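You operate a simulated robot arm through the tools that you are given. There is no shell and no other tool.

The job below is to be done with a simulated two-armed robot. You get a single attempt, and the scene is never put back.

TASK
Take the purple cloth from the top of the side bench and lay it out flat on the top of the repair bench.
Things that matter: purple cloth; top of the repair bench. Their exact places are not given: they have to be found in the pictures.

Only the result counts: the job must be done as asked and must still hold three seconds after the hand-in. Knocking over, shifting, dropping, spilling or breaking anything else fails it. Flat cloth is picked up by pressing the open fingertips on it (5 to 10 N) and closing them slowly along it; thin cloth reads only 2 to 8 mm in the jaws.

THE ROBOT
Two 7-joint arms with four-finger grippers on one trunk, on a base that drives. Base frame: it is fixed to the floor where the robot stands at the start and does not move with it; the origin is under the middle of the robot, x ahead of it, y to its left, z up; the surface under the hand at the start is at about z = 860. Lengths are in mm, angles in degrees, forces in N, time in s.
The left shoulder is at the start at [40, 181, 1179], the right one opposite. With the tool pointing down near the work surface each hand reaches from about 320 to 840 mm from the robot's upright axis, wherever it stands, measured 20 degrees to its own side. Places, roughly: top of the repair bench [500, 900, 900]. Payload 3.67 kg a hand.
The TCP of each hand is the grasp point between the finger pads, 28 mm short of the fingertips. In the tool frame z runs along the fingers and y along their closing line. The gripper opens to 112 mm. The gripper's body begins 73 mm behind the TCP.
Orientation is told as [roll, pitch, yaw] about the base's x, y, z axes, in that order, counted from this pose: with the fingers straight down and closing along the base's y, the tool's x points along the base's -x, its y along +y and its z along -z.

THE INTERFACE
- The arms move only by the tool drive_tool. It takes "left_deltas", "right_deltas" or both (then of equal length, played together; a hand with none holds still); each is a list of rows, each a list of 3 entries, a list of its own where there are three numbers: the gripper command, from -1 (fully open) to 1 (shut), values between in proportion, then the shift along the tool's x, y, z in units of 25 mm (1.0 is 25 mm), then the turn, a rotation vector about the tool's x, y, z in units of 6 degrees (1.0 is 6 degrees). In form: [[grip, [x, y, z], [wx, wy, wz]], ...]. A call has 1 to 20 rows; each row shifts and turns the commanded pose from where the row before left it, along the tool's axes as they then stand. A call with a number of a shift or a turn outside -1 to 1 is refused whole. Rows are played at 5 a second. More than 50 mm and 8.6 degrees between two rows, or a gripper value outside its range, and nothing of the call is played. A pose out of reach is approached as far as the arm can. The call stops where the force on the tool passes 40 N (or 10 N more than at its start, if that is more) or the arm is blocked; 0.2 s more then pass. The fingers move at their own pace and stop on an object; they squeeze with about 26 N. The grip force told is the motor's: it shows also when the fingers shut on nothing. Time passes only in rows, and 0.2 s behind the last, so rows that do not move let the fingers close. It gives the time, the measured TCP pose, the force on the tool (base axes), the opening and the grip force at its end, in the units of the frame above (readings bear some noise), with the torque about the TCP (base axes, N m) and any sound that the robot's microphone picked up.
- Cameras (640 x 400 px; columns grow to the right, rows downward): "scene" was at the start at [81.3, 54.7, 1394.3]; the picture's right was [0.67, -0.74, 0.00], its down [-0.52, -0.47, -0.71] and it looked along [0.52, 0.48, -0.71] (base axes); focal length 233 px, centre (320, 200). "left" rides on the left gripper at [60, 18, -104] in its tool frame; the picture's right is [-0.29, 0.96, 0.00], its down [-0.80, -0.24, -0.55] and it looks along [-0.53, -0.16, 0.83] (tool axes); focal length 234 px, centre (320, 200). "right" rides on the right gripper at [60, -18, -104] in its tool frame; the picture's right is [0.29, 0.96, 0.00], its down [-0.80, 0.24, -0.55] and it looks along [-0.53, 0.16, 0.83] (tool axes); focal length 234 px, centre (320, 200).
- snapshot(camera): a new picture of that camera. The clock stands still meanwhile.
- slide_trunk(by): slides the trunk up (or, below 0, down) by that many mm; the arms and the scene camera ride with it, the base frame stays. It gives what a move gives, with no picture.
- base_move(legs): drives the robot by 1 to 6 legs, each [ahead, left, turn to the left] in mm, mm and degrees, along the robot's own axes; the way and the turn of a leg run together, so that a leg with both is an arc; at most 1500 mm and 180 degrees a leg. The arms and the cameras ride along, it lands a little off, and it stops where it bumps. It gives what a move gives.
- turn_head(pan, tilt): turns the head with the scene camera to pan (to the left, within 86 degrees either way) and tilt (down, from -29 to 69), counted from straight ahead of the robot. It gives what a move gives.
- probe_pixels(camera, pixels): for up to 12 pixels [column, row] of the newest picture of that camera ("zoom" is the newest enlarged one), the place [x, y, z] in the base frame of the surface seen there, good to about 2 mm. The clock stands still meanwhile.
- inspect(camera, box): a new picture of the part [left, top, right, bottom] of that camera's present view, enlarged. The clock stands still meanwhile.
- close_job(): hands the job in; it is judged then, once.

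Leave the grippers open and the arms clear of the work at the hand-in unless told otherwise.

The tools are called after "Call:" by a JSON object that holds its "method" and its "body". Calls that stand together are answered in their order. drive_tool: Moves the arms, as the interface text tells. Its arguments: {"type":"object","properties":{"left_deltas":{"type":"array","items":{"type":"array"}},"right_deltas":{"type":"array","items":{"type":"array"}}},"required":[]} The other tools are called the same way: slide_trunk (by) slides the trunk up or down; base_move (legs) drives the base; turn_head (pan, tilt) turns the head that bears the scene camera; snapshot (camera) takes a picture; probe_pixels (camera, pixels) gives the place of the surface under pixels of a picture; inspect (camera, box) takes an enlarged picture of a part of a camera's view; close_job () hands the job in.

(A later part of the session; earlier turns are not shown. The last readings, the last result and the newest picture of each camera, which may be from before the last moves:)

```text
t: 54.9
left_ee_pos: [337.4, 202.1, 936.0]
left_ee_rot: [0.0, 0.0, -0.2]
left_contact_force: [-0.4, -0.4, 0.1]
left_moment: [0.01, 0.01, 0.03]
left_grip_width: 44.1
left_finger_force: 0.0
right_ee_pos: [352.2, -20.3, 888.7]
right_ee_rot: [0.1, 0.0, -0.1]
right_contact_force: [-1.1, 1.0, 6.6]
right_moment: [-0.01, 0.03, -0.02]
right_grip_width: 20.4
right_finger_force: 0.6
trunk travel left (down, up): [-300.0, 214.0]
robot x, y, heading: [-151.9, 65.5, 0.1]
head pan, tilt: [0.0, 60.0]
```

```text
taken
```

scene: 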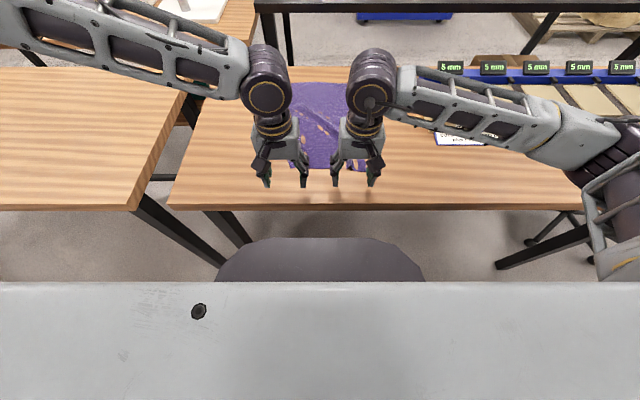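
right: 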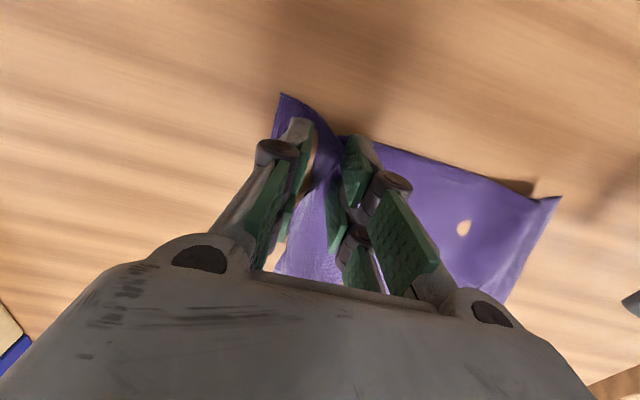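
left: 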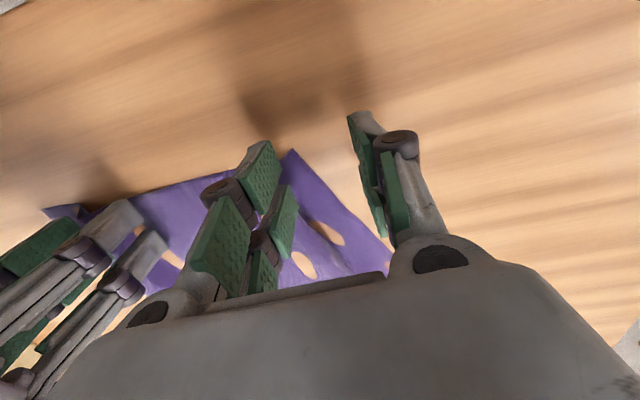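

The fold stands between the fingers at 6.6 N. I'll keep closing slowly to shut, following the arc down.

Call:
{"method": "drive_tool", "body": {"right_deltas": [[0.696, [0, 0, 0.012], [0, 0, 0]], [0.75, [0, 0, 0.012], [0, 0, 0]], [0.8, [0, 0, 0.012], [0, 0, 0]], [0.857, [0, 0, 0.014], [0, 0, 0]], [0.893, [0, 0, 0.01], [0, 0, 0]], [0.929, [0, 0, 0.01], [0, 0, 0]], [0.965, [0, 0, 0.01], [0, 0, 0]], [1, [0, 0, 0.01], [0, 0, 0]], [1, [0, 0, 0], [0, 0, 0]], [1, [0, 0, 0], [0, 0, 0]]]}}

Call:
{"method": "snapshot", "body": {"camera": "right"}}

```text
t: 57.1
left_ee_pos: [337.7, 202.2, 936.9]
left_ee_rot: [0.0, 0.1, 0.0]
left_contact_force: [-1.0, -0.5, -0.6]
left_moment: [-0.05, -0.04, 0.01]
left_grip_width: 43.9
left_finger_force: 0.1
right_ee_pos: [353.1, -19.2, 886.2]
right_ee_rot: [0.0, -0.2, -0.2]
right_contact_force: [1.6, 1.0, 11.8]
right_moment: [0.03, 0.06, -0.02]
right_grip_width: 2.4
right_finger_force: 25.0
trunk travel left (down, up): [-300.0, 214.0]
robot x, y, heading: [-152.4, 61.5, -0.1]
head pan, tilt: [0.0, 60.0]
```

```text
taken
```

right: 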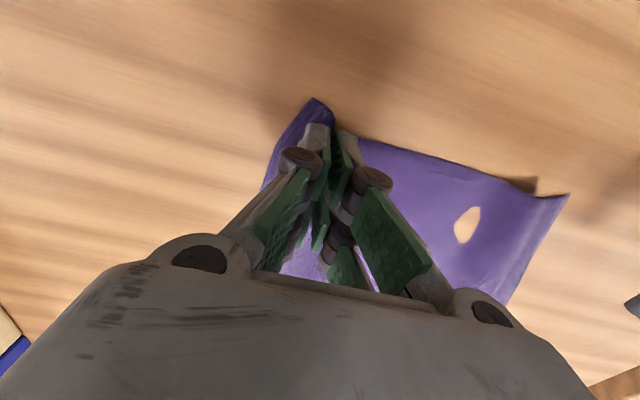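

The right grips 2.4 mm. I'll raise it 8 mm and pull it 50 mm to the right (-y) to stretch the near edge, then see whether the left corner stays.

Call:
{"method": "drive_tool", "body": {"right_deltas": [[1, [0, 0, -0.16], [0, 0, 0]], [1, [0, 0, -0.16], [0, 0, 0]], [1, [0, -0.25, 0], [0, 0, 0]], [1, [0, -0.25, 0], [0, 0, 0]], [1, [0, -0.25, 0], [0, 0, 0]], [1, [0, -0.25, 0], [0, 0, 0]], [1, [0, -0.25, 0], [0, 0, 0]], [1, [0, -0.25, 0], [0, 0, 0]], [1, [0, -0.25, 0], [0, 0, 0]], [1, [0, -0.25, 0], [0, 0, 0]], [1, [0, 0, 0], [0, 0, 0]]]}}

Call:
{"method": "snapshot", "body": {"camera": "right"}}

Call:
{"method": "snapshot", "body": {"camera": "left"}}

Call:
{"method": "inspect", "body": {"camera": "scene", "box": [220, 60, 440, 200]}}

```text
t: 59.5
left_ee_pos: [339.1, 201.7, 935.3]
left_ee_rot: [0.0, -0.1, -0.2]
left_contact_force: [0.8, -0.6, 0.6]
left_moment: [0.0, 0.01, -0.03]
left_grip_width: 44.0
left_finger_force: 0.0
right_ee_pos: [353.5, -70.6, 894.8]
right_ee_rot: [-0.1, 0.0, -0.1]
right_contact_force: [0.2, -0.1, -1.4]
right_moment: [-0.02, 0.02, 0.0]
right_grip_width: 3.2
right_finger_force: 27.5
trunk travel left (down, up): [-300.0, 214.0]
robot x, y, heading: [-146.4, 60.9, -0.1]
head pan, tilt: [0.0, 60.0]
```

```text
taken
```

right: 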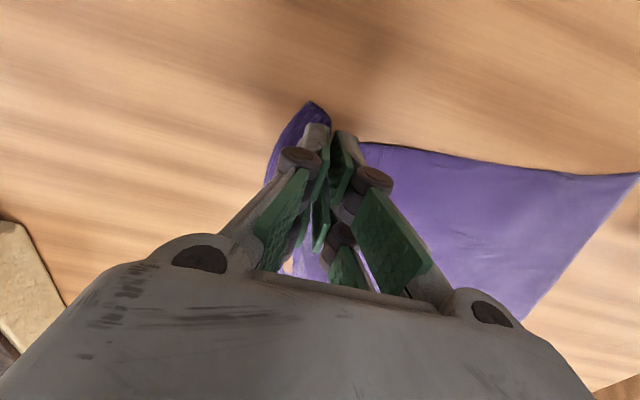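

```text
taken
```

left: 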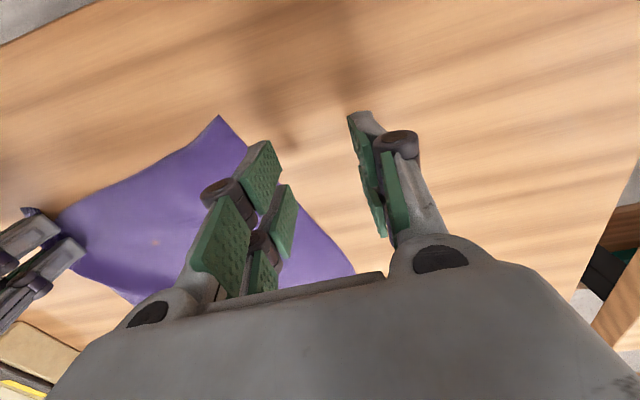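

```text
2.86 times, centred on (330, 130) of scene
```

zoom: 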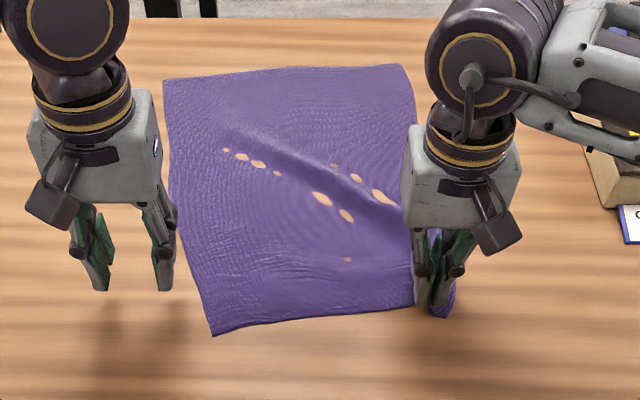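

The pull stretched the near edge flat and the left corner stayed, at (218,118) in the left view. I'll probe that corner and the edges around it.

Call:
{"method": "probe_pixels", "body": {"camera": "left", "pixels": [[218, 120], [240, 145], [300, 210], [350, 270], [190, 150], [150, 172], [100, 195], [65, 212]]}}

```text
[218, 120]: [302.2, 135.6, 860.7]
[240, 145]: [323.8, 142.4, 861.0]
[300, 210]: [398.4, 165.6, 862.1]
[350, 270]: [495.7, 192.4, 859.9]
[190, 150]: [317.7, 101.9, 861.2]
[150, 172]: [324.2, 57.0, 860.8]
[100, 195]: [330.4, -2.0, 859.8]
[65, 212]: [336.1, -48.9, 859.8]
```

The near-left corner is at (302,136), and its side edge passes (398,166). I'll bring the left hand to (340, 97) with a 54 mm opening so the outer finger lands about 20 mm inside the edge, which puts it about 167 mm from the right hand.

Call:
{"method": "drive_tool", "body": {"left_deltas": [[0.036, [0, -0.84, 0], [0, 0, 0]], [0.036, [0, -0.84, 0], [0, 0, 0]], [0.036, [0, -0.84, 0], [0, 0, 0]], [0.036, [0, -0.84, 0], [0, 0, 0]], [0.036, [0, -0.84, 0], [0, 0, 0]], [0.036, [0, 0, 0.6], [0, 0, 0]], [0.036, [0, 0, 0.6], [0, 0, 0]], [0.036, [0, 0, 0.6], [0, 0, 0]], [0.036, [0, 0, 0], [0, 0, 0]]]}}

Call:
{"method": "snapshot", "body": {"camera": "left"}}

```text
t: 61.5
left_ee_pos: [320.3, 148.9, 906.8]
left_ee_rot: [-0.1, -0.1, -0.2]
left_contact_force: [-0.4, -0.8, 0.5]
left_moment: [-0.02, -0.04, -0.02]
left_grip_width: 54.0
left_finger_force: 0.1
left hand out of reach, approached as far as the arm can: row 3, 4, 5, 6, 7, 8
right_ee_pos: [354.0, -70.5, 894.2]
right_ee_rot: [-0.1, 0.0, -0.1]
right_contact_force: [0.1, -0.1, -0.2]
right_moment: [0.01, -0.01, 0.01]
right_grip_width: 2.5
right_finger_force: 25.6
trunk travel left (down, up): [-300.0, 214.0]
robot x, y, heading: [-154.8, 66.7, -0.2]
head pan, tilt: [0.0, 60.0]
```

```text
taken
```

left: 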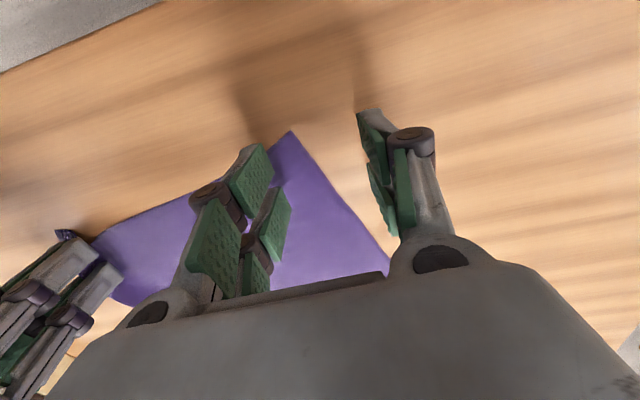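

The left arm stops at y≈149 although the right hand is 219 mm away, so this is a joint limit of the left arm and not the hands meeting. I'll go up to z≈1060 and try moving in there to see whether the limit depends on height.

Call:
{"method": "drive_tool", "body": {"left_deltas": [[0.036, [0, 0, -1], [0, 0, 0]], [0.036, [0, 0, -1], [0, 0, 0]], [0.036, [0, 0, -1], [0, 0, 0]], [0.036, [0, 0, -1], [0, 0, 0]], [0.036, [0, 0, -1], [0, 0, 0]], [0.036, [0, 0, -1], [0, 0, 0]], [0.036, [-0.4, -0.5, 0], [0, 0, 0]], [0.036, [-0.4, -0.5, 0], [0, 0, 0]], [0.036, [0, -0.5, 0], [0, 0, 0]], [0.036, [0, -0.5, 0], [0, 0, 0]], [0.036, [0, 0, 0], [0, 0, 0]]]}}

Call:
{"method": "snapshot", "body": {"camera": "scene"}}

```text
t: 63.9
left_ee_pos: [332.5, 114.3, 1055.7]
left_ee_rot: [-0.1, 0.0, -0.2]
left_contact_force: [0.0, 0.1, -0.9]
left_moment: [0.0, 0.0, 0.02]
left_grip_width: 54.1
left_finger_force: 0.0
left hand out of reach, approached as far as the arm can: row 9, 10
right_ee_pos: [353.7, -70.1, 893.6]
right_ee_rot: [0.0, 0.0, -0.1]
right_contact_force: [0.9, 1.3, -0.4]
right_moment: [-0.04, 0.01, 0.03]
right_grip_width: 2.9
right_finger_force: 29.1
trunk travel left (down, up): [-300.0, 214.0]
robot x, y, heading: [-150.7, 66.7, -0.4]
head pan, tilt: [0.0, 60.0]
```

```text
taken
```

scene: 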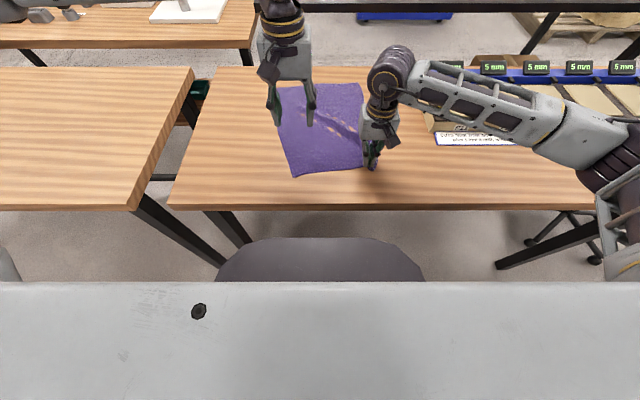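

Higher up the limit eases to y≈114. It is probably the wrist's twist, since the forearm turns clockwise as the hand comes in. I'll test turning the left tool clockwise by about 22° (positive turn about the downward tool z), then moving another 40 mm in.

Call:
{"method": "drive_tool", "body": {"left_deltas": [[0.036, [0, 0, 0], [0, 0, 0.9]], [0.036, [0, 0, 0], [0, 0, 0.9]], [0.036, [0, 0, 0], [0, 0, 0.9]], [0.036, [0, 0, 0], [0, 0, 0.9]], [0.036, [-0.184, -0.465, 0], [0, 0, 0]], [0.036, [-0.184, -0.465, 0], [0, 0, 0]], [0.036, [-0.184, -0.465, 0], [0, 0, 0]], [0.036, [0, 0, 0], [0, 0, 0]]]}}

```text
t: 65.7
left_ee_pos: [320.2, 110.8, 1059.3]
left_ee_rot: [-0.1, -0.1, -21.8]
left_contact_force: [-0.4, 0.4, -0.2]
left_moment: [-0.05, 0.0, 0.02]
left_grip_width: 53.9
left_finger_force: 0.0
left hand out of reach, approached as far as the arm can: row 5, 6, 7
right_ee_pos: [353.8, -70.4, 893.3]
right_ee_rot: [-0.1, -0.1, 0.0]
right_contact_force: [0.1, -0.2, 1.5]
right_moment: [-0.08, -0.01, 0.01]
right_grip_width: 2.3
right_finger_force: 28.0
trunk travel left (down, up): [-300.0, 214.0]
robot x, y, heading: [-152.7, 59.6, -0.0]
head pan, tilt: [0.0, 60.0]
```

Turning doesn't help. At bench height each hand must stay at least about 10° to its own side of the robot, and the robot is about 50 mm too far left for the pair of points I need. I'll shift the robot right and forward in two small steps, each time moving the right hand the opposite way first so the held corner stays put. The left turn is undone meanwhile.

Call:
{"method": "drive_tool", "body": {"left_deltas": [[0.036, [0, 0.4, 0], [0, 0, -0.9]], [0.036, [0, 0.4, 0], [0, 0, -0.9]], [0.036, [0, 0, 0], [0, 0, -0.9]], [0.036, [0, 0, 0], [0, 0, -0.93]]], "right_deltas": [[1, [0.2, 0.25, -0.1], [0, 0, 0]], [1, [0.2, 0.25, 0], [0, 0, 0]], [1, [0.2, 0.25, 0], [0, 0, 0]], [1, [0.2, 0.25, 0], [0, 0, 0]]]}}

Call:
{"method": "base_move", "body": {"legs": [[20, -25, 0]]}}

Call:
{"method": "drive_tool", "body": {"right_deltas": [[1, [0.2, 0.25, 0], [0, 0, 0]], [1, [0.2, 0.25, 0], [0, 0, 0]], [1, [0.2, 0.25, 0], [0, 0, 0]], [1, [0.2, 0.25, 0], [0, 0, 0]]]}}

Call:
{"method": "base_move", "body": {"legs": [[20, -25, 0]]}}

Call:
{"method": "inspect", "body": {"camera": "scene", "box": [220, 60, 460, 220]}}

Call:
{"method": "snapshot", "body": {"camera": "left"}}

```text
t: 66.7
left_ee_pos: [326.8, 129.8, 1058.7]
left_ee_rot: [0.1, 0.0, 0.1]
left_contact_force: [0.6, 0.7, 0.2]
left_moment: [0.01, -0.02, -0.03]
left_grip_width: 54.2
left_finger_force: 0.0
right_ee_pos: [334.5, -45.2, 896.7]
right_ee_rot: [0.0, 0.0, -0.1]
right_contact_force: [0.5, 0.8, 0.2]
right_moment: [0.0, -0.03, -0.02]
right_grip_width: 2.6
right_finger_force: 24.2
trunk travel left (down, up): [-300.0, 214.0]
robot x, y, heading: [-152.0, 60.4, -0.0]
head pan, tilt: [0.0, 60.0]
```

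```text
t: 67.6
left_ee_pos: [343.8, 106.5, 1058.2]
left_ee_rot: [0.0, -0.1, 0.1]
left_contact_force: [1.3, 0.3, 0.2]
left_moment: [-0.02, -0.01, 0.02]
left_grip_width: 54.1
left_finger_force: 0.0
right_ee_pos: [353.0, -69.2, 897.4]
right_ee_rot: [-0.2, 0.0, 0.0]
right_contact_force: [-0.3, 1.3, -1.3]
right_moment: [0.11, -0.03, -0.03]
right_grip_width: 1.8
right_finger_force: 23.7
trunk travel left (down, up): [-300.0, 214.0]
robot x, y, heading: [-128.7, 38.0, -0.1]
head pan, tilt: [0.0, 60.0]
```

```text
t: 68.6
left_ee_pos: [345.7, 105.3, 1058.1]
left_ee_rot: [0.1, -0.1, 0.1]
left_contact_force: [-0.6, -0.3, 0.5]
left_moment: [-0.03, -0.03, 0.01]
left_grip_width: 53.8
left_finger_force: 0.1
right_ee_pos: [331.8, -45.1, 898.0]
right_ee_rot: [0.0, -0.1, -0.1]
right_contact_force: [-0.5, 0.4, 0.7]
right_moment: [-0.01, -0.03, 0.0]
right_grip_width: 2.7
right_finger_force: 24.5
trunk travel left (down, up): [-300.0, 214.0]
robot x, y, heading: [-132.3, 38.5, -0.0]
head pan, tilt: [0.0, 60.0]
```

```text
t: 69.4
left_ee_pos: [364.2, 81.7, 1059.8]
left_ee_rot: [-0.1, -0.1, 0.1]
left_contact_force: [-0.2, -0.7, 0.3]
left_moment: [-0.04, 0.01, 0.02]
left_grip_width: 54.0
left_finger_force: 0.1
right_ee_pos: [352.6, -69.3, 897.1]
right_ee_rot: [-0.2, 0.1, 0.0]
right_contact_force: [0.6, 1.0, -0.3]
right_moment: [0.02, 0.01, 0.0]
right_grip_width: 2.9
right_finger_force: 24.4
trunk travel left (down, up): [-300.0, 214.0]
robot x, y, heading: [-112.1, 14.0, -0.4]
head pan, tilt: [0.0, 60.0]
```

```text
2.50 times, centred on (340, 140) of scene
```

zoom: 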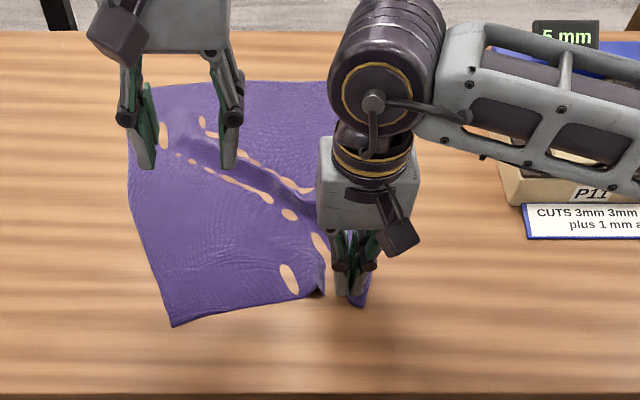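

```text
taken
```

left: 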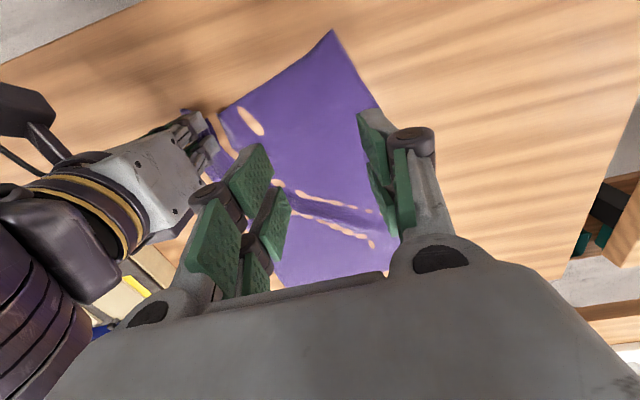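

The robot now stands at (-112, 14) with the corner still held (2.9 mm). I'll probe the left corner again.

Call:
{"method": "probe_pixels", "body": {"camera": "left", "pixels": [[331, 34], [345, 60], [365, 95], [310, 48], [280, 72], [250, 90], [225, 108], [330, 100]]}}

```text
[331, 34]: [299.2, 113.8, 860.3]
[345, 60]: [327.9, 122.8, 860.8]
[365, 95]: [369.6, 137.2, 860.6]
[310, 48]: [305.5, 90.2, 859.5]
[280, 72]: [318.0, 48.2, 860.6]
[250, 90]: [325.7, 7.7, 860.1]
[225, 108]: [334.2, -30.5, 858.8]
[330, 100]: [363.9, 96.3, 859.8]
```

The corner has slid to (299,114) and some slack gathered by the right hand. I'll pull the right hand 24 mm to the right to straighten the edge. Then I'll lift it 50 mm so the next compensation makes no push, move it (-30,+20), and drive the base (+30 ahead, -20 left).

Call:
{"method": "drive_tool", "body": {"right_deltas": [[1, [0, -0.24, 0], [0, 0, 0]], [1, [0, -0.24, 0], [0, 0, 0]], [1, [0, -0.24, 0], [0, 0, 0]], [1, [0, -0.24, 0], [0, 0, 0]], [1, [0, 0, -0.5], [0, 0, 0]], [1, [0, 0, -0.5], [0, 0, 0]], [1, [0, 0, -0.5], [0, 0, 0]], [1, [0, 0, -0.5], [0, 0, 0]], [1, [0.4, 0.27, 0], [0, 0, 0]], [1, [0.4, 0.27, 0], [0, 0, 0]], [1, [0.4, 0.27, 0], [0, 0, 0]]]}}

Call:
{"method": "base_move", "body": {"legs": [[30, -20, 0]]}}

Call:
{"method": "drive_tool", "body": {"right_deltas": [[1, [0, 0, 0.5], [0, 0, 0]], [1, [0, 0, 0.5], [0, 0, 0]], [1, [0, 0, 0.5], [0, 0, 0]], [1, [0, 0, 0.4], [0, 0, 0]], [1, [0, 0, 0], [0, 0, 0]]]}}

Call:
{"method": "inspect", "body": {"camera": "scene", "box": [220, 60, 460, 220]}}

Call:
{"method": "snapshot", "body": {"camera": "left"}}

```text
t: 71.8
left_ee_pos: [365.7, 78.5, 1058.7]
left_ee_rot: [0.1, 0.0, 0.1]
left_contact_force: [0.0, 0.6, -0.3]
left_moment: [0.01, 0.02, 0.01]
left_grip_width: 54.2
left_finger_force: 0.0
right_ee_pos: [322.0, -74.9, 947.3]
right_ee_rot: [0.1, 0.0, 0.0]
right_contact_force: [0.5, 3.3, 0.3]
right_moment: [-0.04, -0.02, 0.03]
right_grip_width: 2.5
right_finger_force: 29.6
trunk travel left (down, up): [-300.0, 214.0]
robot x, y, heading: [-115.0, 13.0, -0.0]
head pan, tilt: [0.0, 60.0]
```

```text
t: 72.7
left_ee_pos: [392.0, 60.8, 1058.4]
left_ee_rot: [0.0, -0.1, 0.1]
left_contact_force: [-0.2, -0.3, -0.9]
left_moment: [-0.01, -0.04, 0.0]
left_grip_width: 53.9
left_finger_force: 0.0
right_ee_pos: [349.2, -94.7, 948.9]
right_ee_rot: [0.1, -0.1, 0.0]
right_contact_force: [-0.8, 1.9, 1.8]
right_moment: [-0.27, -0.04, -0.01]
right_grip_width: 1.9
right_finger_force: 26.6
trunk travel left (down, up): [-300.0, 214.0]
robot x, y, heading: [-83.7, -6.5, 0.2]
head pan, tilt: [0.0, 60.0]
```

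```text
t: 73.9
left_ee_pos: [395.5, 59.4, 1057.1]
left_ee_rot: [-0.1, 0.0, 0.0]
left_contact_force: [0.0, 0.6, 0.5]
left_moment: [-0.01, -0.01, 0.01]
left_grip_width: 54.0
left_finger_force: 0.1
right_ee_pos: [349.6, -93.9, 899.6]
right_ee_rot: [-0.1, 0.0, 0.0]
right_contact_force: [0.8, -0.5, 0.8]
right_moment: [-0.06, 0.0, -0.02]
right_grip_width: 3.0
right_finger_force: 25.3
trunk travel left (down, up): [-300.0, 214.0]
robot x, y, heading: [-85.4, -3.4, -0.2]
head pan, tilt: [0.0, 60.0]
```

```text
2.50 times, centred on (340, 140) of scene
```

zoom: 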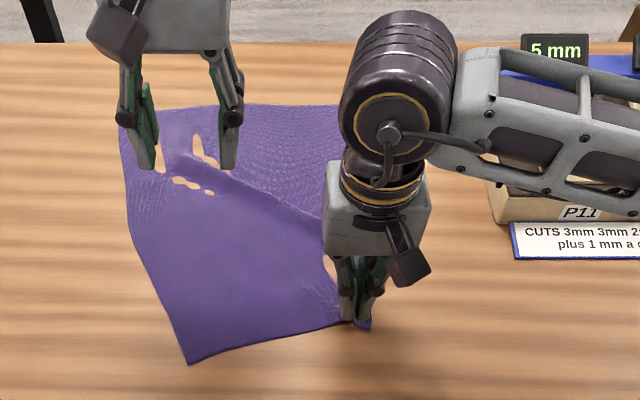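

```text
taken
```

left: 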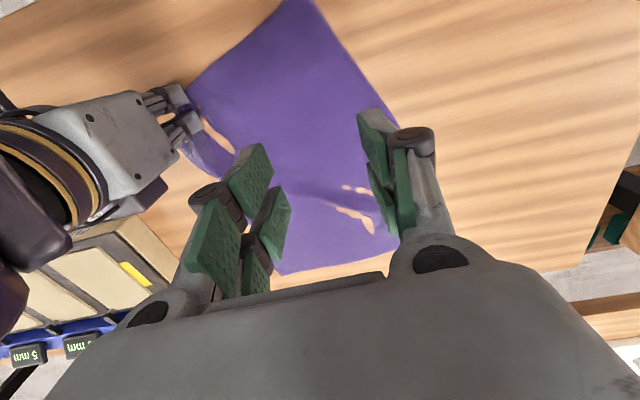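

The near edge is straight again, with its left corner at about (290,3) in the left view. I'll probe it.

Call:
{"method": "probe_pixels", "body": {"camera": "left", "pixels": [[294, 4], [310, 10], [330, 45], [355, 90], [265, 28], [230, 55], [200, 78], [300, 40]]}}

Call:
{"method": "snapshot", "body": {"camera": "scene"}}

```text
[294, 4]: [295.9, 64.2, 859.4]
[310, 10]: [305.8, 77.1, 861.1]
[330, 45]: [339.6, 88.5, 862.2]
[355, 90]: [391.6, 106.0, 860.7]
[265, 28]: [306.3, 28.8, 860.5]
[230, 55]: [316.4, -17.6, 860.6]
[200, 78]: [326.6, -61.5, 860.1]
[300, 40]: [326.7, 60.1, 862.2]
```

```text
taken
```

scene: 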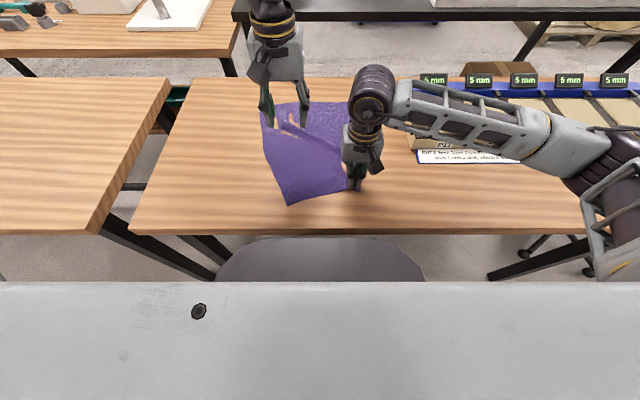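

The cloth slid along, and the left corner is now at about y≈75 with slack by the right hand. I'll use the left hand as a presser: shut fingers on the cloth at (340,75), then drag it left about 40 mm to stretch the near edge while the right holds. First approach to just above.

Call:
{"method": "drive_tool", "body": {"left_deltas": [[0.5, [0.73, 0.22, 0], [0, 0, 0]], [1, [0.73, 0.22, 0], [0, 0, 0]], [1, [0.73, 0.22, 0], [0, 0, 0]], [1, [0, 0, 1], [0, 0, 0]], [1, [0, 0, 1], [0, 0, 0]], [1, [0, 0, 1], [0, 0, 0]], [1, [0, 0, 1], [0, 0, 0]], [1, [0, 0, 1], [0, 0, 0]], [1, [0, 0, 1], [0, 0, 0]], [1, [0, 0, 0.6], [0, 0, 0]], [1, [0, 0, 0], [0, 0, 0]]]}}

Call:
{"method": "snapshot", "body": {"camera": "left"}}

```text
t: 76.3
left_ee_pos: [341.1, 75.6, 892.2]
left_ee_rot: [0.1, 0.0, 0.0]
left_contact_force: [-0.6, 0.5, 0.1]
left_moment: [-0.03, 0.02, -0.02]
left_grip_width: 0.0
left_finger_force: 26.0
right_ee_pos: [349.9, -94.7, 899.5]
right_ee_rot: [0.0, -0.1, 0.0]
right_contact_force: [-0.4, 0.1, -0.4]
right_moment: [0.0, -0.01, 0.0]
right_grip_width: 2.2
right_finger_force: 25.0
trunk travel left (down, up): [-300.0, 214.0]
robot x, y, heading: [-84.1, -9.1, -0.1]
head pan, tilt: [0.0, 60.0]
```

```text
taken
```

left: 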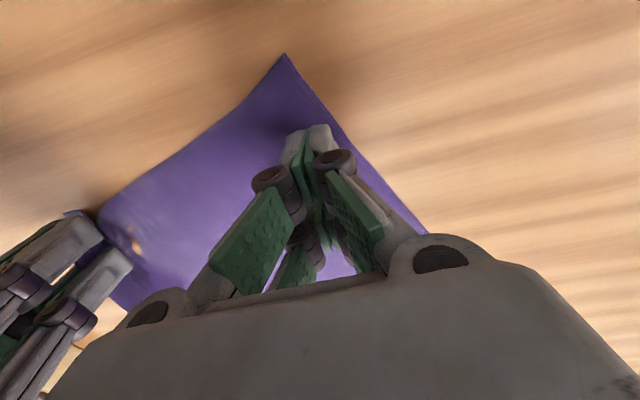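

That is reachable. I'll lower about 5.5 mm to contact.

Call:
{"method": "drive_tool", "body": {"left_deltas": [[1, [0, 0, 0.12], [0, 0, 0]], [1, [0, 0, 0.1], [0, 0, 0]], [1, [0, 0, 0], [0, 0, 0]]]}}

```text
t: 77.1
left_ee_pos: [340.2, 75.6, 887.3]
left_ee_rot: [-0.1, 0.0, 0.1]
left_contact_force: [0.5, -0.3, 0.8]
left_moment: [0.01, -0.03, 0.02]
left_grip_width: 0.0
left_finger_force: 26.2
right_ee_pos: [350.0, -93.3, 900.1]
right_ee_rot: [0.0, -0.1, 0.0]
right_contact_force: [0.7, -0.3, 0.7]
right_moment: [-0.03, 0.02, -0.04]
right_grip_width: 2.7
right_finger_force: 29.2
trunk travel left (down, up): [-300.0, 214.0]
robot x, y, heading: [-86.1, -4.3, -0.2]
head pan, tilt: [0.0, 60.0]
```

Nothing yet. Another 1.2 mm down.

Call:
{"method": "drive_tool", "body": {"left_deltas": [[1, [0, 0, 0.048], [0, 0, 0]], [1, [0, 0, 0], [0, 0, 0]]]}}

```text
t: 77.7
left_ee_pos: [339.8, 75.9, 886.2]
left_ee_rot: [-0.1, -0.1, 0.1]
left_contact_force: [-0.5, 0.2, 6.4]
left_moment: [0.0, 0.07, 0.02]
left_grip_width: 0.0
left_finger_force: 26.1
right_ee_pos: [348.7, -94.4, 899.5]
right_ee_rot: [0.0, 0.0, 0.0]
right_contact_force: [-0.5, 0.0, -1.0]
right_moment: [0.1, -0.01, -0.02]
right_grip_width: 1.9
right_finger_force: 23.4
trunk travel left (down, up): [-300.0, 214.0]
robot x, y, heading: [-85.3, -2.9, -0.3]
head pan, tilt: [0.0, 60.0]
```

The press reads 6.4 N. I'll add 0.3 mm and drag slowly left 40 mm and forward 12 mm.

Call:
{"method": "drive_tool", "body": {"left_deltas": [[1, [0, 0, 0.012], [0, 0, 0]], [1, [-0.06, 0.2, 0], [0, 0, 0]], [1, [-0.06, 0.2, 0], [0, 0, 0]], [1, [-0.06, 0.2, 0], [0, 0, 0]], [1, [-0.06, 0.2, 0], [0, 0, 0]], [1, [-0.06, 0.2, 0], [0, 0, 0]], [1, [-0.06, 0.2, 0], [0, 0, 0]], [1, [-0.06, 0.2, 0], [0, 0, 0]], [1, [-0.06, 0.2, 0], [0, 0, 0]], [1, [0, 0, 0], [0, 0, 0]]]}}

Call:
{"method": "snapshot", "body": {"camera": "left"}}

Call:
{"method": "inspect", "body": {"camera": "scene", "box": [220, 60, 460, 220]}}

```text
t: 79.9
left_ee_pos: [352.9, 116.8, 886.3]
left_ee_rot: [0.0, 0.1, 0.1]
left_contact_force: [-0.8, -0.9, 2.7]
left_moment: [-0.05, 0.01, 0.01]
left_grip_width: 0.2
left_finger_force: 25.9
right_ee_pos: [350.5, -93.7, 900.7]
right_ee_rot: [0.0, 0.0, 0.2]
right_contact_force: [0.1, 2.3, -0.2]
right_moment: [0.1, 0.0, 0.07]
right_grip_width: 2.3
right_finger_force: 24.8
trunk travel left (down, up): [-300.0, 214.0]
robot x, y, heading: [-84.3, -9.0, 0.2]
head pan, tilt: [0.0, 60.0]
```

```text
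taken
```

left: 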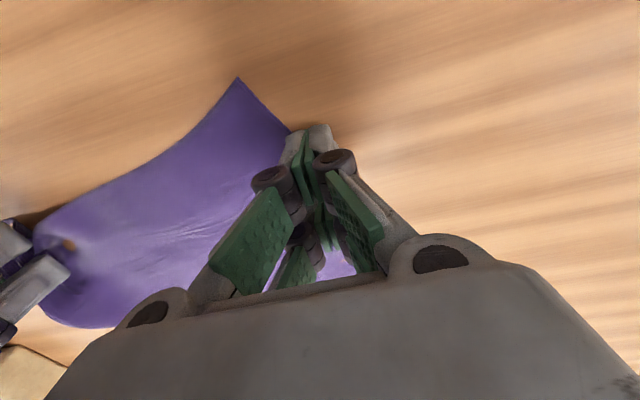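

```text
2.50 times, centred on (340, 140) of scene
```

zoom: 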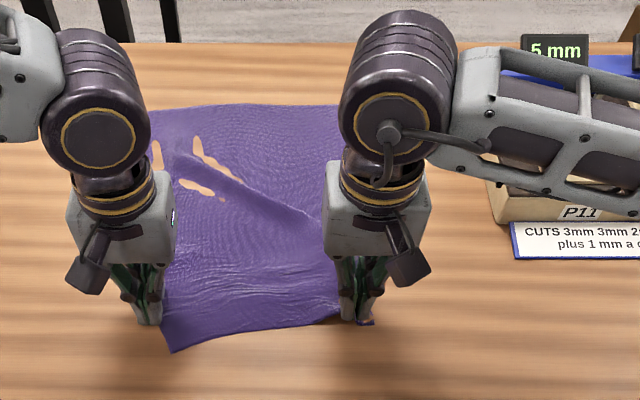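

The drag moved the corner left, to (238,80) in the left view. I'll probe it.

Call:
{"method": "probe_pixels", "body": {"camera": "left", "pixels": [[238, 83], [262, 108], [285, 130], [220, 110], [180, 145], [130, 170], [60, 205]]}}

```text
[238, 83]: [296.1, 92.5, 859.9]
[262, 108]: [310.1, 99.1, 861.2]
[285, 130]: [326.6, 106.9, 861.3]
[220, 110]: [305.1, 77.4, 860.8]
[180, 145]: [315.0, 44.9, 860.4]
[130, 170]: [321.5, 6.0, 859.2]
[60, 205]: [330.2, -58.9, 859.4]
```

The corner is at (296,92), and the fingers slid to the cloth's rim. I'll lift 4 mm, step back onto the cloth at (345,93), press with about 10 N, and drag another 20 mm left.

Call:
{"method": "drive_tool", "body": {"left_deltas": [[1, [0, 0, -0.2], [0, 0, 0]], [1, [0.3, -0.5, 0], [0, 0, 0]], [1, [0, -0.5, 0], [0, 0, 0]], [1, [0, 0, 0.2], [0, 0, 0]], [1, [0, 0, 0.02], [0, 0, 0]], [1, [0, 0, 0], [0, 0, 0]]]}}

```text
t: 81.3
left_ee_pos: [344.3, 91.9, 885.8]
left_ee_rot: [0.0, -0.1, 0.1]
left_contact_force: [2.7, 2.4, 18.7]
left_moment: [0.07, 0.04, 0.0]
left_grip_width: 0.1
left_finger_force: 25.3
right_ee_pos: [349.1, -93.7, 900.2]
right_ee_rot: [0.0, 0.0, 0.1]
right_contact_force: [-0.7, -0.2, 2.1]
right_moment: [0.04, 0.01, 0.01]
right_grip_width: 1.9
right_finger_force: 27.5
trunk travel left (down, up): [-300.0, 214.0]
robot x, y, heading: [-82.9, -8.1, 0.1]
head pan, tilt: [0.0, 60.0]
```

The press is 18.7 N, so I'll ease it 0.3 mm and drag left 22 mm.

Call:
{"method": "drive_tool", "body": {"left_deltas": [[1, [0, 0, -0.012], [0, 0, 0]], [1, [-0.03, 0.15, 0], [0, 0, 0]], [1, [-0.03, 0.15, 0], [0, 0, 0]], [1, [-0.03, 0.15, 0], [0, 0, 0]], [1, [-0.03, 0.15, 0], [0, 0, 0]], [1, [-0.03, 0.15, 0], [0, 0, 0]], [1, [-0.03, 0.15, 0], [0, 0, 0]], [1, [0, 0, 0], [0, 0, 0]]]}}

Call:
{"method": "snapshot", "body": {"camera": "left"}}

Call:
{"method": "inspect", "body": {"camera": "scene", "box": [220, 60, 460, 220]}}

```text
t: 83.1
left_ee_pos: [350.2, 114.3, 887.2]
left_ee_rot: [0.0, 0.0, 0.1]
left_contact_force: [-0.8, -3.9, 5.1]
left_moment: [-0.08, 0.0, -0.02]
left_grip_width: 0.0
left_finger_force: 25.5
right_ee_pos: [349.8, -93.2, 899.6]
right_ee_rot: [0.1, 0.0, 0.0]
right_contact_force: [-0.1, 3.4, -0.5]
right_moment: [0.14, 0.04, 0.13]
right_grip_width: 1.8
right_finger_force: 25.1
trunk travel left (down, up): [-300.0, 214.0]
robot x, y, heading: [-83.0, -4.7, -0.1]
head pan, tilt: [0.0, 60.0]
```

```text
taken
```

left: 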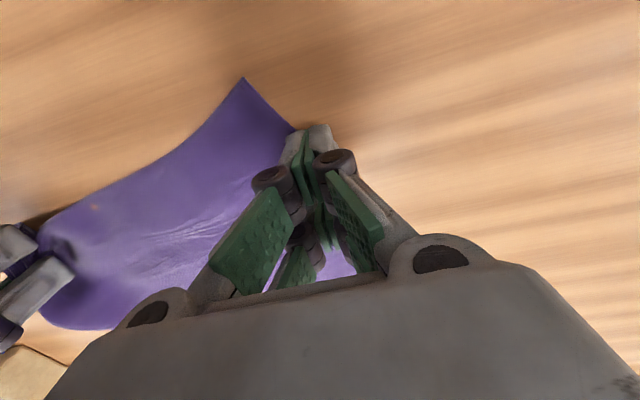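

```text
2.50 times, centred on (340, 140) of scene
```

zoom: 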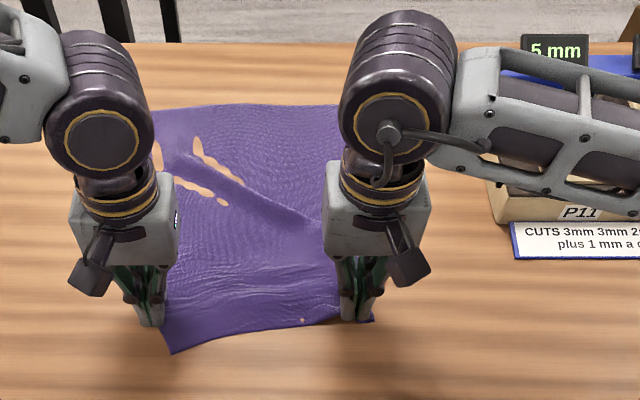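

The near edge is now taut (3–4 N between the hands). I'll lift the left 8 mm, open to 40 mm, go to (340,73), and come down near contact.

Call:
{"method": "drive_tool", "body": {"left_deltas": [[1, [0, 0, -0.32], [0, 0, 0]], [0.6, [0.2, -0.55, 0], [0, 0, 0]], [0.286, [0.2, -0.55, 0], [0, 0, 0]], [0.286, [0, -0.54, 0], [0, 0, 0]], [0.286, [0, 0, 0.1], [0, 0, 0]], [0.286, [0, 0, 0.08], [0, 0, 0]], [0.286, [0, 0, 0], [0, 0, 0]]]}}

Call:
{"method": "snapshot", "body": {"camera": "left"}}

```text
t: 84.7
left_ee_pos: [338.4, 73.8, 889.9]
left_ee_rot: [0.0, 0.0, 0.1]
left_contact_force: [0.0, -0.6, 0.6]
left_moment: [-0.03, 0.0, -0.03]
left_grip_width: 40.0
left_finger_force: 0.1
right_ee_pos: [349.4, -93.8, 899.7]
right_ee_rot: [0.0, 0.0, 0.0]
right_contact_force: [-0.3, -0.6, -0.1]
right_moment: [0.0, -0.02, -0.01]
right_grip_width: 2.2
right_finger_force: 25.3
trunk travel left (down, up): [-300.0, 214.0]
robot x, y, heading: [-82.2, -7.4, -0.0]
head pan, tilt: [0.0, 60.0]
```

```text
taken
```

left: 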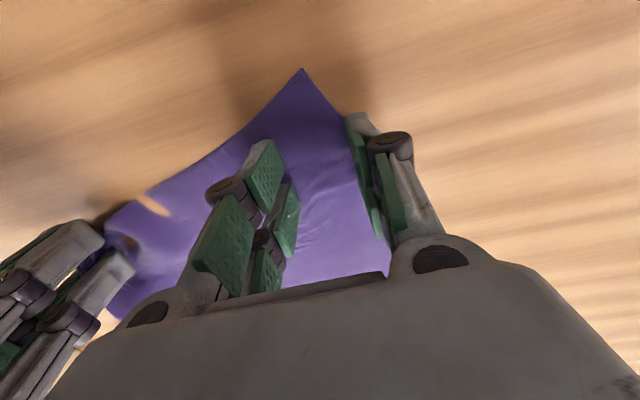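

The cloth relaxed slightly and the outer finger seems to be at its rim. I'll probe the edge there.

Call:
{"method": "probe_pixels", "body": {"camera": "left", "pixels": [[301, 72], [320, 90], [338, 108], [345, 125], [387, 235], [330, 140], [240, 135], [380, 240]]}}

```text
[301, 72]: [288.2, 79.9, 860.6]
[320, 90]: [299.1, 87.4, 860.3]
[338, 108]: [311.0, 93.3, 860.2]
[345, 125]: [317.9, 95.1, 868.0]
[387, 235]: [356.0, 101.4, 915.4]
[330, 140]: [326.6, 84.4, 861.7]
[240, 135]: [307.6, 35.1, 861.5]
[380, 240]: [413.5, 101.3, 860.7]
```

Pinching along y leaves too little margin. Instead I'll turn the left tool by 90° so it closes along x. Then the 20 mm wide fingers fit inside the side edge at y≈78, and the gripper is also slim toward the right hand. I'll raise 40 mm and turn.

Call:
{"method": "drive_tool", "body": {"left_deltas": [[0.214, [0, 0, -0.8], [0, 0, 0]], [0.214, [0, 0.4, -0.8], [0, 0, 0]], [0.214, [0, 0, 0], [0, 0, 1]], [0.214, [0, 0, 0], [0, 0, 1]], [0.214, [0, 0, 0], [0, 0, 1]], [0.214, [0, 0, 0], [0, 0, 1]], [0.214, [0, 0, 0], [0, 0, 1]], [0.214, [0, 0, 0], [0, 0, 1]], [0.214, [0, 0, 0], [0, 0, 1]], [0.214, [0, 0, 0], [0, 0, 1]], [0.214, [0, 0, 0], [0, 0, 1]], [0.214, [0, 0, 0], [0, 0, 1]], [0.214, [0, 0, 0], [0, 0, 1]], [0.214, [0, 0, 0], [0, 0, 1]], [0.214, [0, 0, 0], [0, 0, 1]], [0.214, [0, 0, 0], [0, 0, 1]], [0.214, [0, 0, 0], [0, 0, 1]]]}}

Call:
{"method": "snapshot", "body": {"camera": "left"}}

Call:
{"method": "snapshot", "body": {"camera": "scene"}}

```text
t: 88.3
left_ee_pos: [339.4, 83.3, 929.8]
left_ee_rot: [0.1, 0.0, -90.1]
left_contact_force: [0.3, -0.7, -0.5]
left_moment: [-0.01, -0.02, 0.0]
left_grip_width: 44.3
left_finger_force: 0.0
right_ee_pos: [349.5, -94.0, 899.6]
right_ee_rot: [0.0, -0.1, 0.0]
right_contact_force: [-1.4, -0.2, 0.8]
right_moment: [0.1, -0.05, -0.01]
right_grip_width: 1.6
right_finger_force: 23.0
trunk travel left (down, up): [-300.0, 214.0]
robot x, y, heading: [-88.1, -7.6, -0.3]
head pan, tilt: [0.0, 60.0]
```

```text
taken
```

left: 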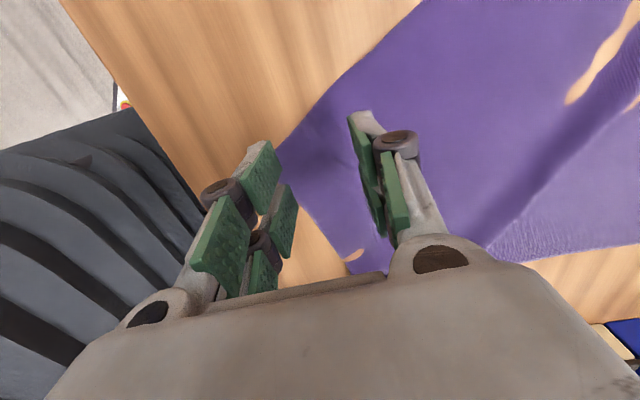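

```text
taken
```

scene: 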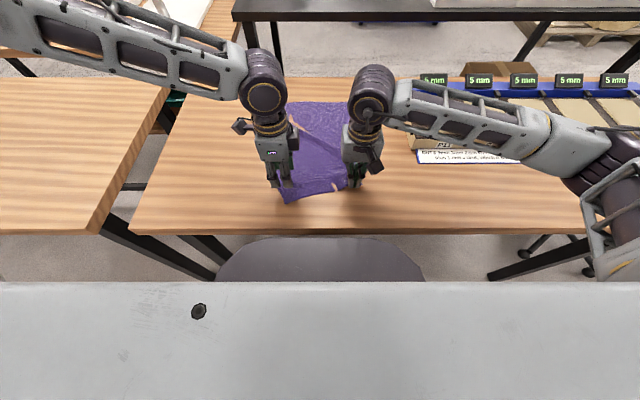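

The turn worked. In this view up is +y and left is the robot side, with the cloth's corner at (278,148). I'll probe its outline.

Call:
{"method": "probe_pixels", "body": {"camera": "left", "pixels": [[282, 140], [320, 98], [380, 48], [300, 210], [340, 250], [320, 160], [310, 130], [350, 95]]}}

```text
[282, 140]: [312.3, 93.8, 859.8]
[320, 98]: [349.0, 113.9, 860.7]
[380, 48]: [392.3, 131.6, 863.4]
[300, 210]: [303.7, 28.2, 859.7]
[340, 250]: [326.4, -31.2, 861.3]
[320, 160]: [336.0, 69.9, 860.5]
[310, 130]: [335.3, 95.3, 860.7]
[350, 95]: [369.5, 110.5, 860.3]
```

I'll shift the left hand to x≈350, y≈83 with a 56 mm opening along x, all inside the cloth, and go down close to contact.

Call:
{"method": "drive_tool", "body": {"left_deltas": [[0, [0, 0.42, 0.5], [0, 0, 0]], [0, [0, 0, 0.5], [0, 0, 0]], [0, [0, 0, 0.5], [0, 0, 0]], [0, [0, 0, 0.12], [0, 0, 0]], [0, [0, 0, 0], [0, 0, 0]]]}}

Call:
{"method": "snapshot", "body": {"camera": "left"}}

```text
t: 89.5
left_ee_pos: [350.5, 84.2, 887.2]
left_ee_rot: [0.0, 0.0, -89.9]
left_contact_force: [0.0, -0.9, -0.8]
left_moment: [0.0, -0.01, -0.02]
left_grip_width: 55.8
left_finger_force: 0.0
right_ee_pos: [349.8, -94.9, 899.5]
right_ee_rot: [0.0, 0.0, 0.0]
right_contact_force: [-0.8, -0.5, 0.0]
right_moment: [0.07, -0.01, 0.0]
right_grip_width: 1.8
right_finger_force: 23.4
trunk travel left (down, up): [-300.0, 214.0]
robot x, y, heading: [-86.5, -2.5, -0.0]
head pan, tilt: [0.0, 60.0]
```

```text
taken
```

left: 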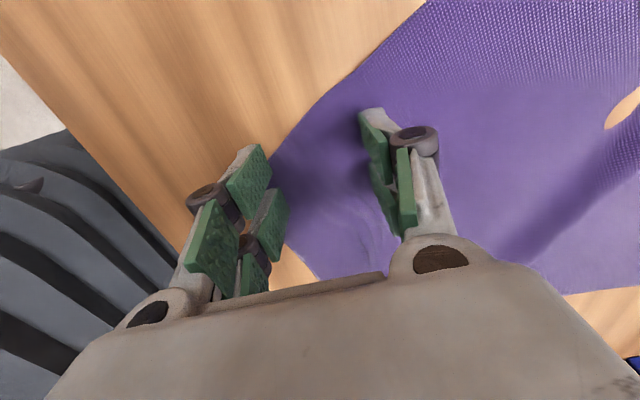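

I'll check where the fingertips really are by probing the tips and the cloth beside them.

Call:
{"method": "probe_pixels", "body": {"camera": "left", "pixels": [[258, 150], [266, 160], [250, 152], [274, 148], [284, 150], [365, 115], [372, 112], [350, 110], [290, 262]]}}

Call:
{"method": "inspect", "body": {"camera": "left", "box": [200, 80, 420, 220]}}

```text
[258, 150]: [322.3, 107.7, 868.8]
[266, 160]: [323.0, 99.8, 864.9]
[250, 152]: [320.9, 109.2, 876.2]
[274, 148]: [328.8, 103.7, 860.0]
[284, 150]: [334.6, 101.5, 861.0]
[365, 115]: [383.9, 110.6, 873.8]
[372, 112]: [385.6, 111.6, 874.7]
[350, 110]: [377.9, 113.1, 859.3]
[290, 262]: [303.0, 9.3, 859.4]
```

```text
2.86 times, centred on (310, 150) of left
```

zoom: 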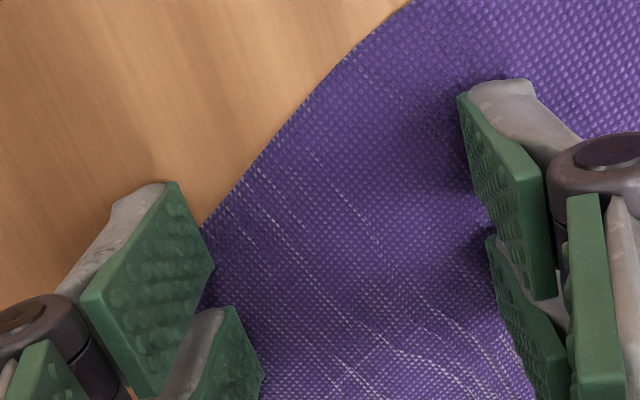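

The near fingertip reaches past the cloth's side edge, since its camera-side face is about 25 mm beyond the TCP. I'll lift 4 mm and shift 20 mm forward and 13 mm right so that both tips lie fully on the cloth.

Call:
{"method": "drive_tool", "body": {"left_deltas": [[0, [0, 0, -0.2], [0, 0, 0]], [0, [-0.26, 0.4, 0], [0, 0, 0]], [0, [-0.26, 0.4, 0], [0, 0, 0]], [0, [0, 0, 0.12], [0, 0, 0]], [0, [0, 0, 0], [0, 0, 0]]]}}

Call:
{"method": "inspect", "body": {"camera": "left", "box": [160, 60, 480, 280]}}

```text
t: 90.7
left_ee_pos: [368.1, 76.9, 893.5]
left_ee_rot: [0.1, -0.1, -90.0]
left_contact_force: [0.0, -0.2, -0.5]
left_moment: [0.02, 0.02, 0.01]
left_grip_width: 56.1
left_finger_force: 0.1
left hand out of reach, approached as far as the arm can: row 3
right_ee_pos: [350.3, -95.0, 898.1]
right_ee_rot: [0.1, 0.0, 0.0]
right_contact_force: [0.7, 0.1, -0.2]
right_moment: [-0.02, 0.05, -0.01]
right_grip_width: 3.5
right_finger_force: 29.3
trunk travel left (down, up): [-300.0, 214.0]
robot x, y, heading: [-82.6, -6.1, 0.1]
head pan, tilt: [0.0, 60.0]
```

```text
1.82 times, centred on (320, 170) of left
```

zoom: 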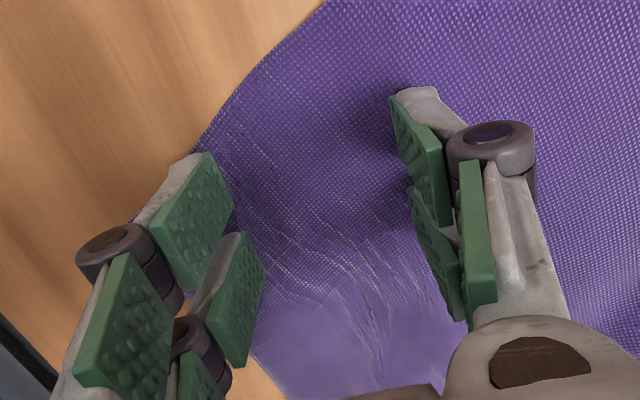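

The hand is at its limit at (368,77). I'll narrow the opening to 44 mm to bring the near finger further inside, then lower 3 mm.

Call:
{"method": "drive_tool", "body": {"left_deltas": [[0.214, [0, 0, 0], [0, 0, 0]], [0.214, [0, 0, 0.12], [0, 0, 0]], [0.214, [0, 0, 0], [0, 0, 0]]]}}

Call:
{"method": "inspect", "body": {"camera": "left", "box": [160, 60, 480, 280]}}

```text
t: 91.5
left_ee_pos: [366.7, 78.8, 890.8]
left_ee_rot: [0.1, -0.2, -89.9]
left_contact_force: [-0.5, -0.3, 1.0]
left_moment: [-0.02, 0.03, 0.0]
left_grip_width: 43.8
left_finger_force: 0.1
right_ee_pos: [350.2, -93.6, 900.2]
right_ee_rot: [0.0, 0.0, 0.0]
right_contact_force: [-0.5, 1.1, 0.2]
right_moment: [-0.02, 0.01, -0.03]
right_grip_width: 2.7
right_finger_force: 24.2
trunk travel left (down, up): [-300.0, 214.0]
robot x, y, heading: [-85.5, -6.4, 0.1]
head pan, tilt: [0.0, 60.0]
```

```text
1.82 times, centred on (320, 170) of left
```

zoom: 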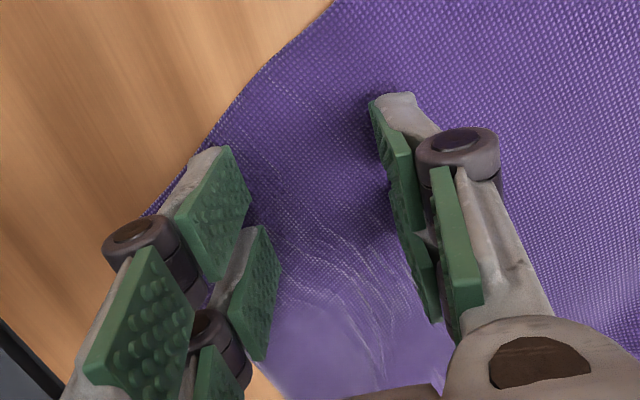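

Both tips are over cloth now. I'll lower further to find contact.

Call:
{"method": "drive_tool", "body": {"left_deltas": [[0.214, [0, 0, 0.06], [0, 0, 0]], [0.214, [0, 0, 0], [0, 0, 0]]]}}

```text
t: 92.1
left_ee_pos: [367.2, 79.3, 891.5]
left_ee_rot: [0.0, 0.0, -89.9]
left_contact_force: [-1.1, -0.2, 0.1]
left_moment: [0.04, 0.03, 0.0]
left_grip_width: 44.0
left_finger_force: 0.1
left hand out of reach, approached as far as the arm can: row 1
right_ee_pos: [350.2, -94.0, 899.7]
right_ee_rot: [0.0, 0.0, -0.1]
right_contact_force: [0.2, 0.3, -0.4]
right_moment: [0.0, 0.01, -0.02]
right_grip_width: 3.0
right_finger_force: 29.1
trunk travel left (down, up): [-300.0, 214.0]
robot x, y, heading: [-87.1, -5.0, -0.1]
head pan, tilt: [0.0, 60.0]
```

It is limited at this spot, so I'll come 8 mm closer in x and lower again.

Call:
{"method": "drive_tool", "body": {"left_deltas": [[0.214, [0, -0.32, -0.06], [0, 0, 0]], [0.214, [0, 0, 0.06], [0, 0, 0]], [0.214, [0, 0, 0.04], [0, 0, 0]], [0.214, [0, 0, 0], [0, 0, 0]]]}}

```text
t: 93.1
left_ee_pos: [359.4, 78.3, 891.4]
left_ee_rot: [0.1, -0.1, -90.0]
left_contact_force: [0.2, 0.5, -0.4]
left_moment: [0.01, 0.01, 0.01]
left_grip_width: 44.1
left_finger_force: 0.0
right_ee_pos: [348.9, -93.9, 899.0]
right_ee_rot: [0.0, 0.1, 0.1]
right_contact_force: [0.0, 0.6, 1.3]
right_moment: [0.08, -0.07, -0.01]
right_grip_width: 1.5
right_finger_force: 24.0
trunk travel left (down, up): [-300.0, 214.0]
robot x, y, heading: [-87.0, -5.4, 0.1]
head pan, tilt: [0.0, 60.0]
```

Now in reach. Down 2 mm more.

Call:
{"method": "drive_tool", "body": {"left_deltas": [[0.214, [0, 0, 0.04], [0, 0, 0]], [0.214, [0, 0, 0.04], [0, 0, 0]], [0.214, [0, 0, 0], [0, 0, 0]]]}}

```text
t: 93.9
left_ee_pos: [358.9, 79.7, 887.4]
left_ee_rot: [-0.1, 0.0, -90.0]
left_contact_force: [-0.5, -0.9, 0.0]
left_moment: [-0.01, 0.04, 0.02]
left_grip_width: 44.0
left_finger_force: 0.0
right_ee_pos: [349.3, -93.4, 899.5]
right_ee_rot: [0.0, 0.0, 0.1]
right_contact_force: [1.6, 0.9, 1.7]
right_moment: [-0.07, -0.04, -0.02]
right_grip_width: 2.3
right_finger_force: 28.4
trunk travel left (down, up): [-300.0, 214.0]
robot x, y, heading: [-88.1, -6.9, -0.1]
head pan, tilt: [0.0, 60.0]
```

Still no contact. Another 1 mm.

Call:
{"method": "drive_tool", "body": {"left_deltas": [[0.214, [0, 0, 0.04], [0, 0, 0]], [0.214, [0, 0, 0], [0, 0, 0]]]}}

```text
t: 94.5
left_ee_pos: [359.0, 78.4, 889.8]
left_ee_rot: [0.1, 0.1, -89.9]
left_contact_force: [-0.1, 0.7, 8.7]
left_moment: [0.14, 0.21, -0.02]
left_grip_width: 44.6
left_finger_force: 0.5
right_ee_pos: [348.4, -94.2, 899.2]
right_ee_rot: [-0.1, 0.0, 0.0]
right_contact_force: [-0.6, 0.8, -1.3]
right_moment: [0.02, 0.0, 0.01]
right_grip_width: 2.3
right_finger_force: 25.3
trunk travel left (down, up): [-300.0, 214.0]
robot x, y, heading: [-85.4, -9.3, -0.0]
head pan, tilt: [0.0, 60.0]
```

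Contact at 8.7 N. I'll close slowly to 20 mm along the arc.

Call:
{"method": "drive_tool", "body": {"left_deltas": [[0.268, [0, 0, -0.004], [0, 0, 0]], [0.321, [0, 0, -0.004], [0, 0, 0]], [0.375, [0, 0, -0.002], [0, 0, 0]], [0.429, [0, 0, 0], [0, 0, 0]], [0.482, [0, 0, 0.002], [0, 0, 0]], [0.536, [0, 0, 0.002], [0, 0, 0]], [0.59, [0, 0, 0.005], [0, 0, 0]], [0.643, [0, 0, 0.006], [0, 0, 0]]]}}

Call:
{"method": "inspect", "body": {"camera": "left", "box": [160, 60, 480, 280]}}

```text
t: 96.3
left_ee_pos: [357.8, 78.5, 888.1]
left_ee_rot: [0.1, 0.0, -89.9]
left_contact_force: [-0.8, -1.3, 18.2]
left_moment: [0.12, 0.32, 0.07]
left_grip_width: 19.1
left_finger_force: 0.1
right_ee_pos: [347.8, -93.9, 900.6]
right_ee_rot: [0.1, 0.0, 0.0]
right_contact_force: [-0.3, -0.6, -2.1]
right_moment: [0.01, 0.05, 0.03]
right_grip_width: 2.2
right_finger_force: 24.6
trunk travel left (down, up): [-300.0, 214.0]
robot x, y, heading: [-88.0, -9.2, -0.2]
head pan, tilt: [0.0, 60.0]
```

```text
1.82 times, centred on (320, 170) of left
```

zoom: 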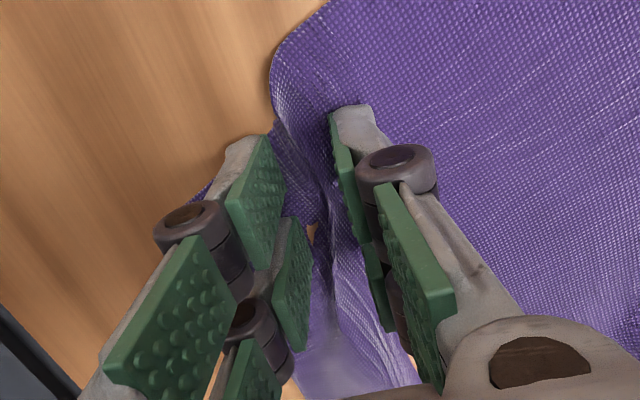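

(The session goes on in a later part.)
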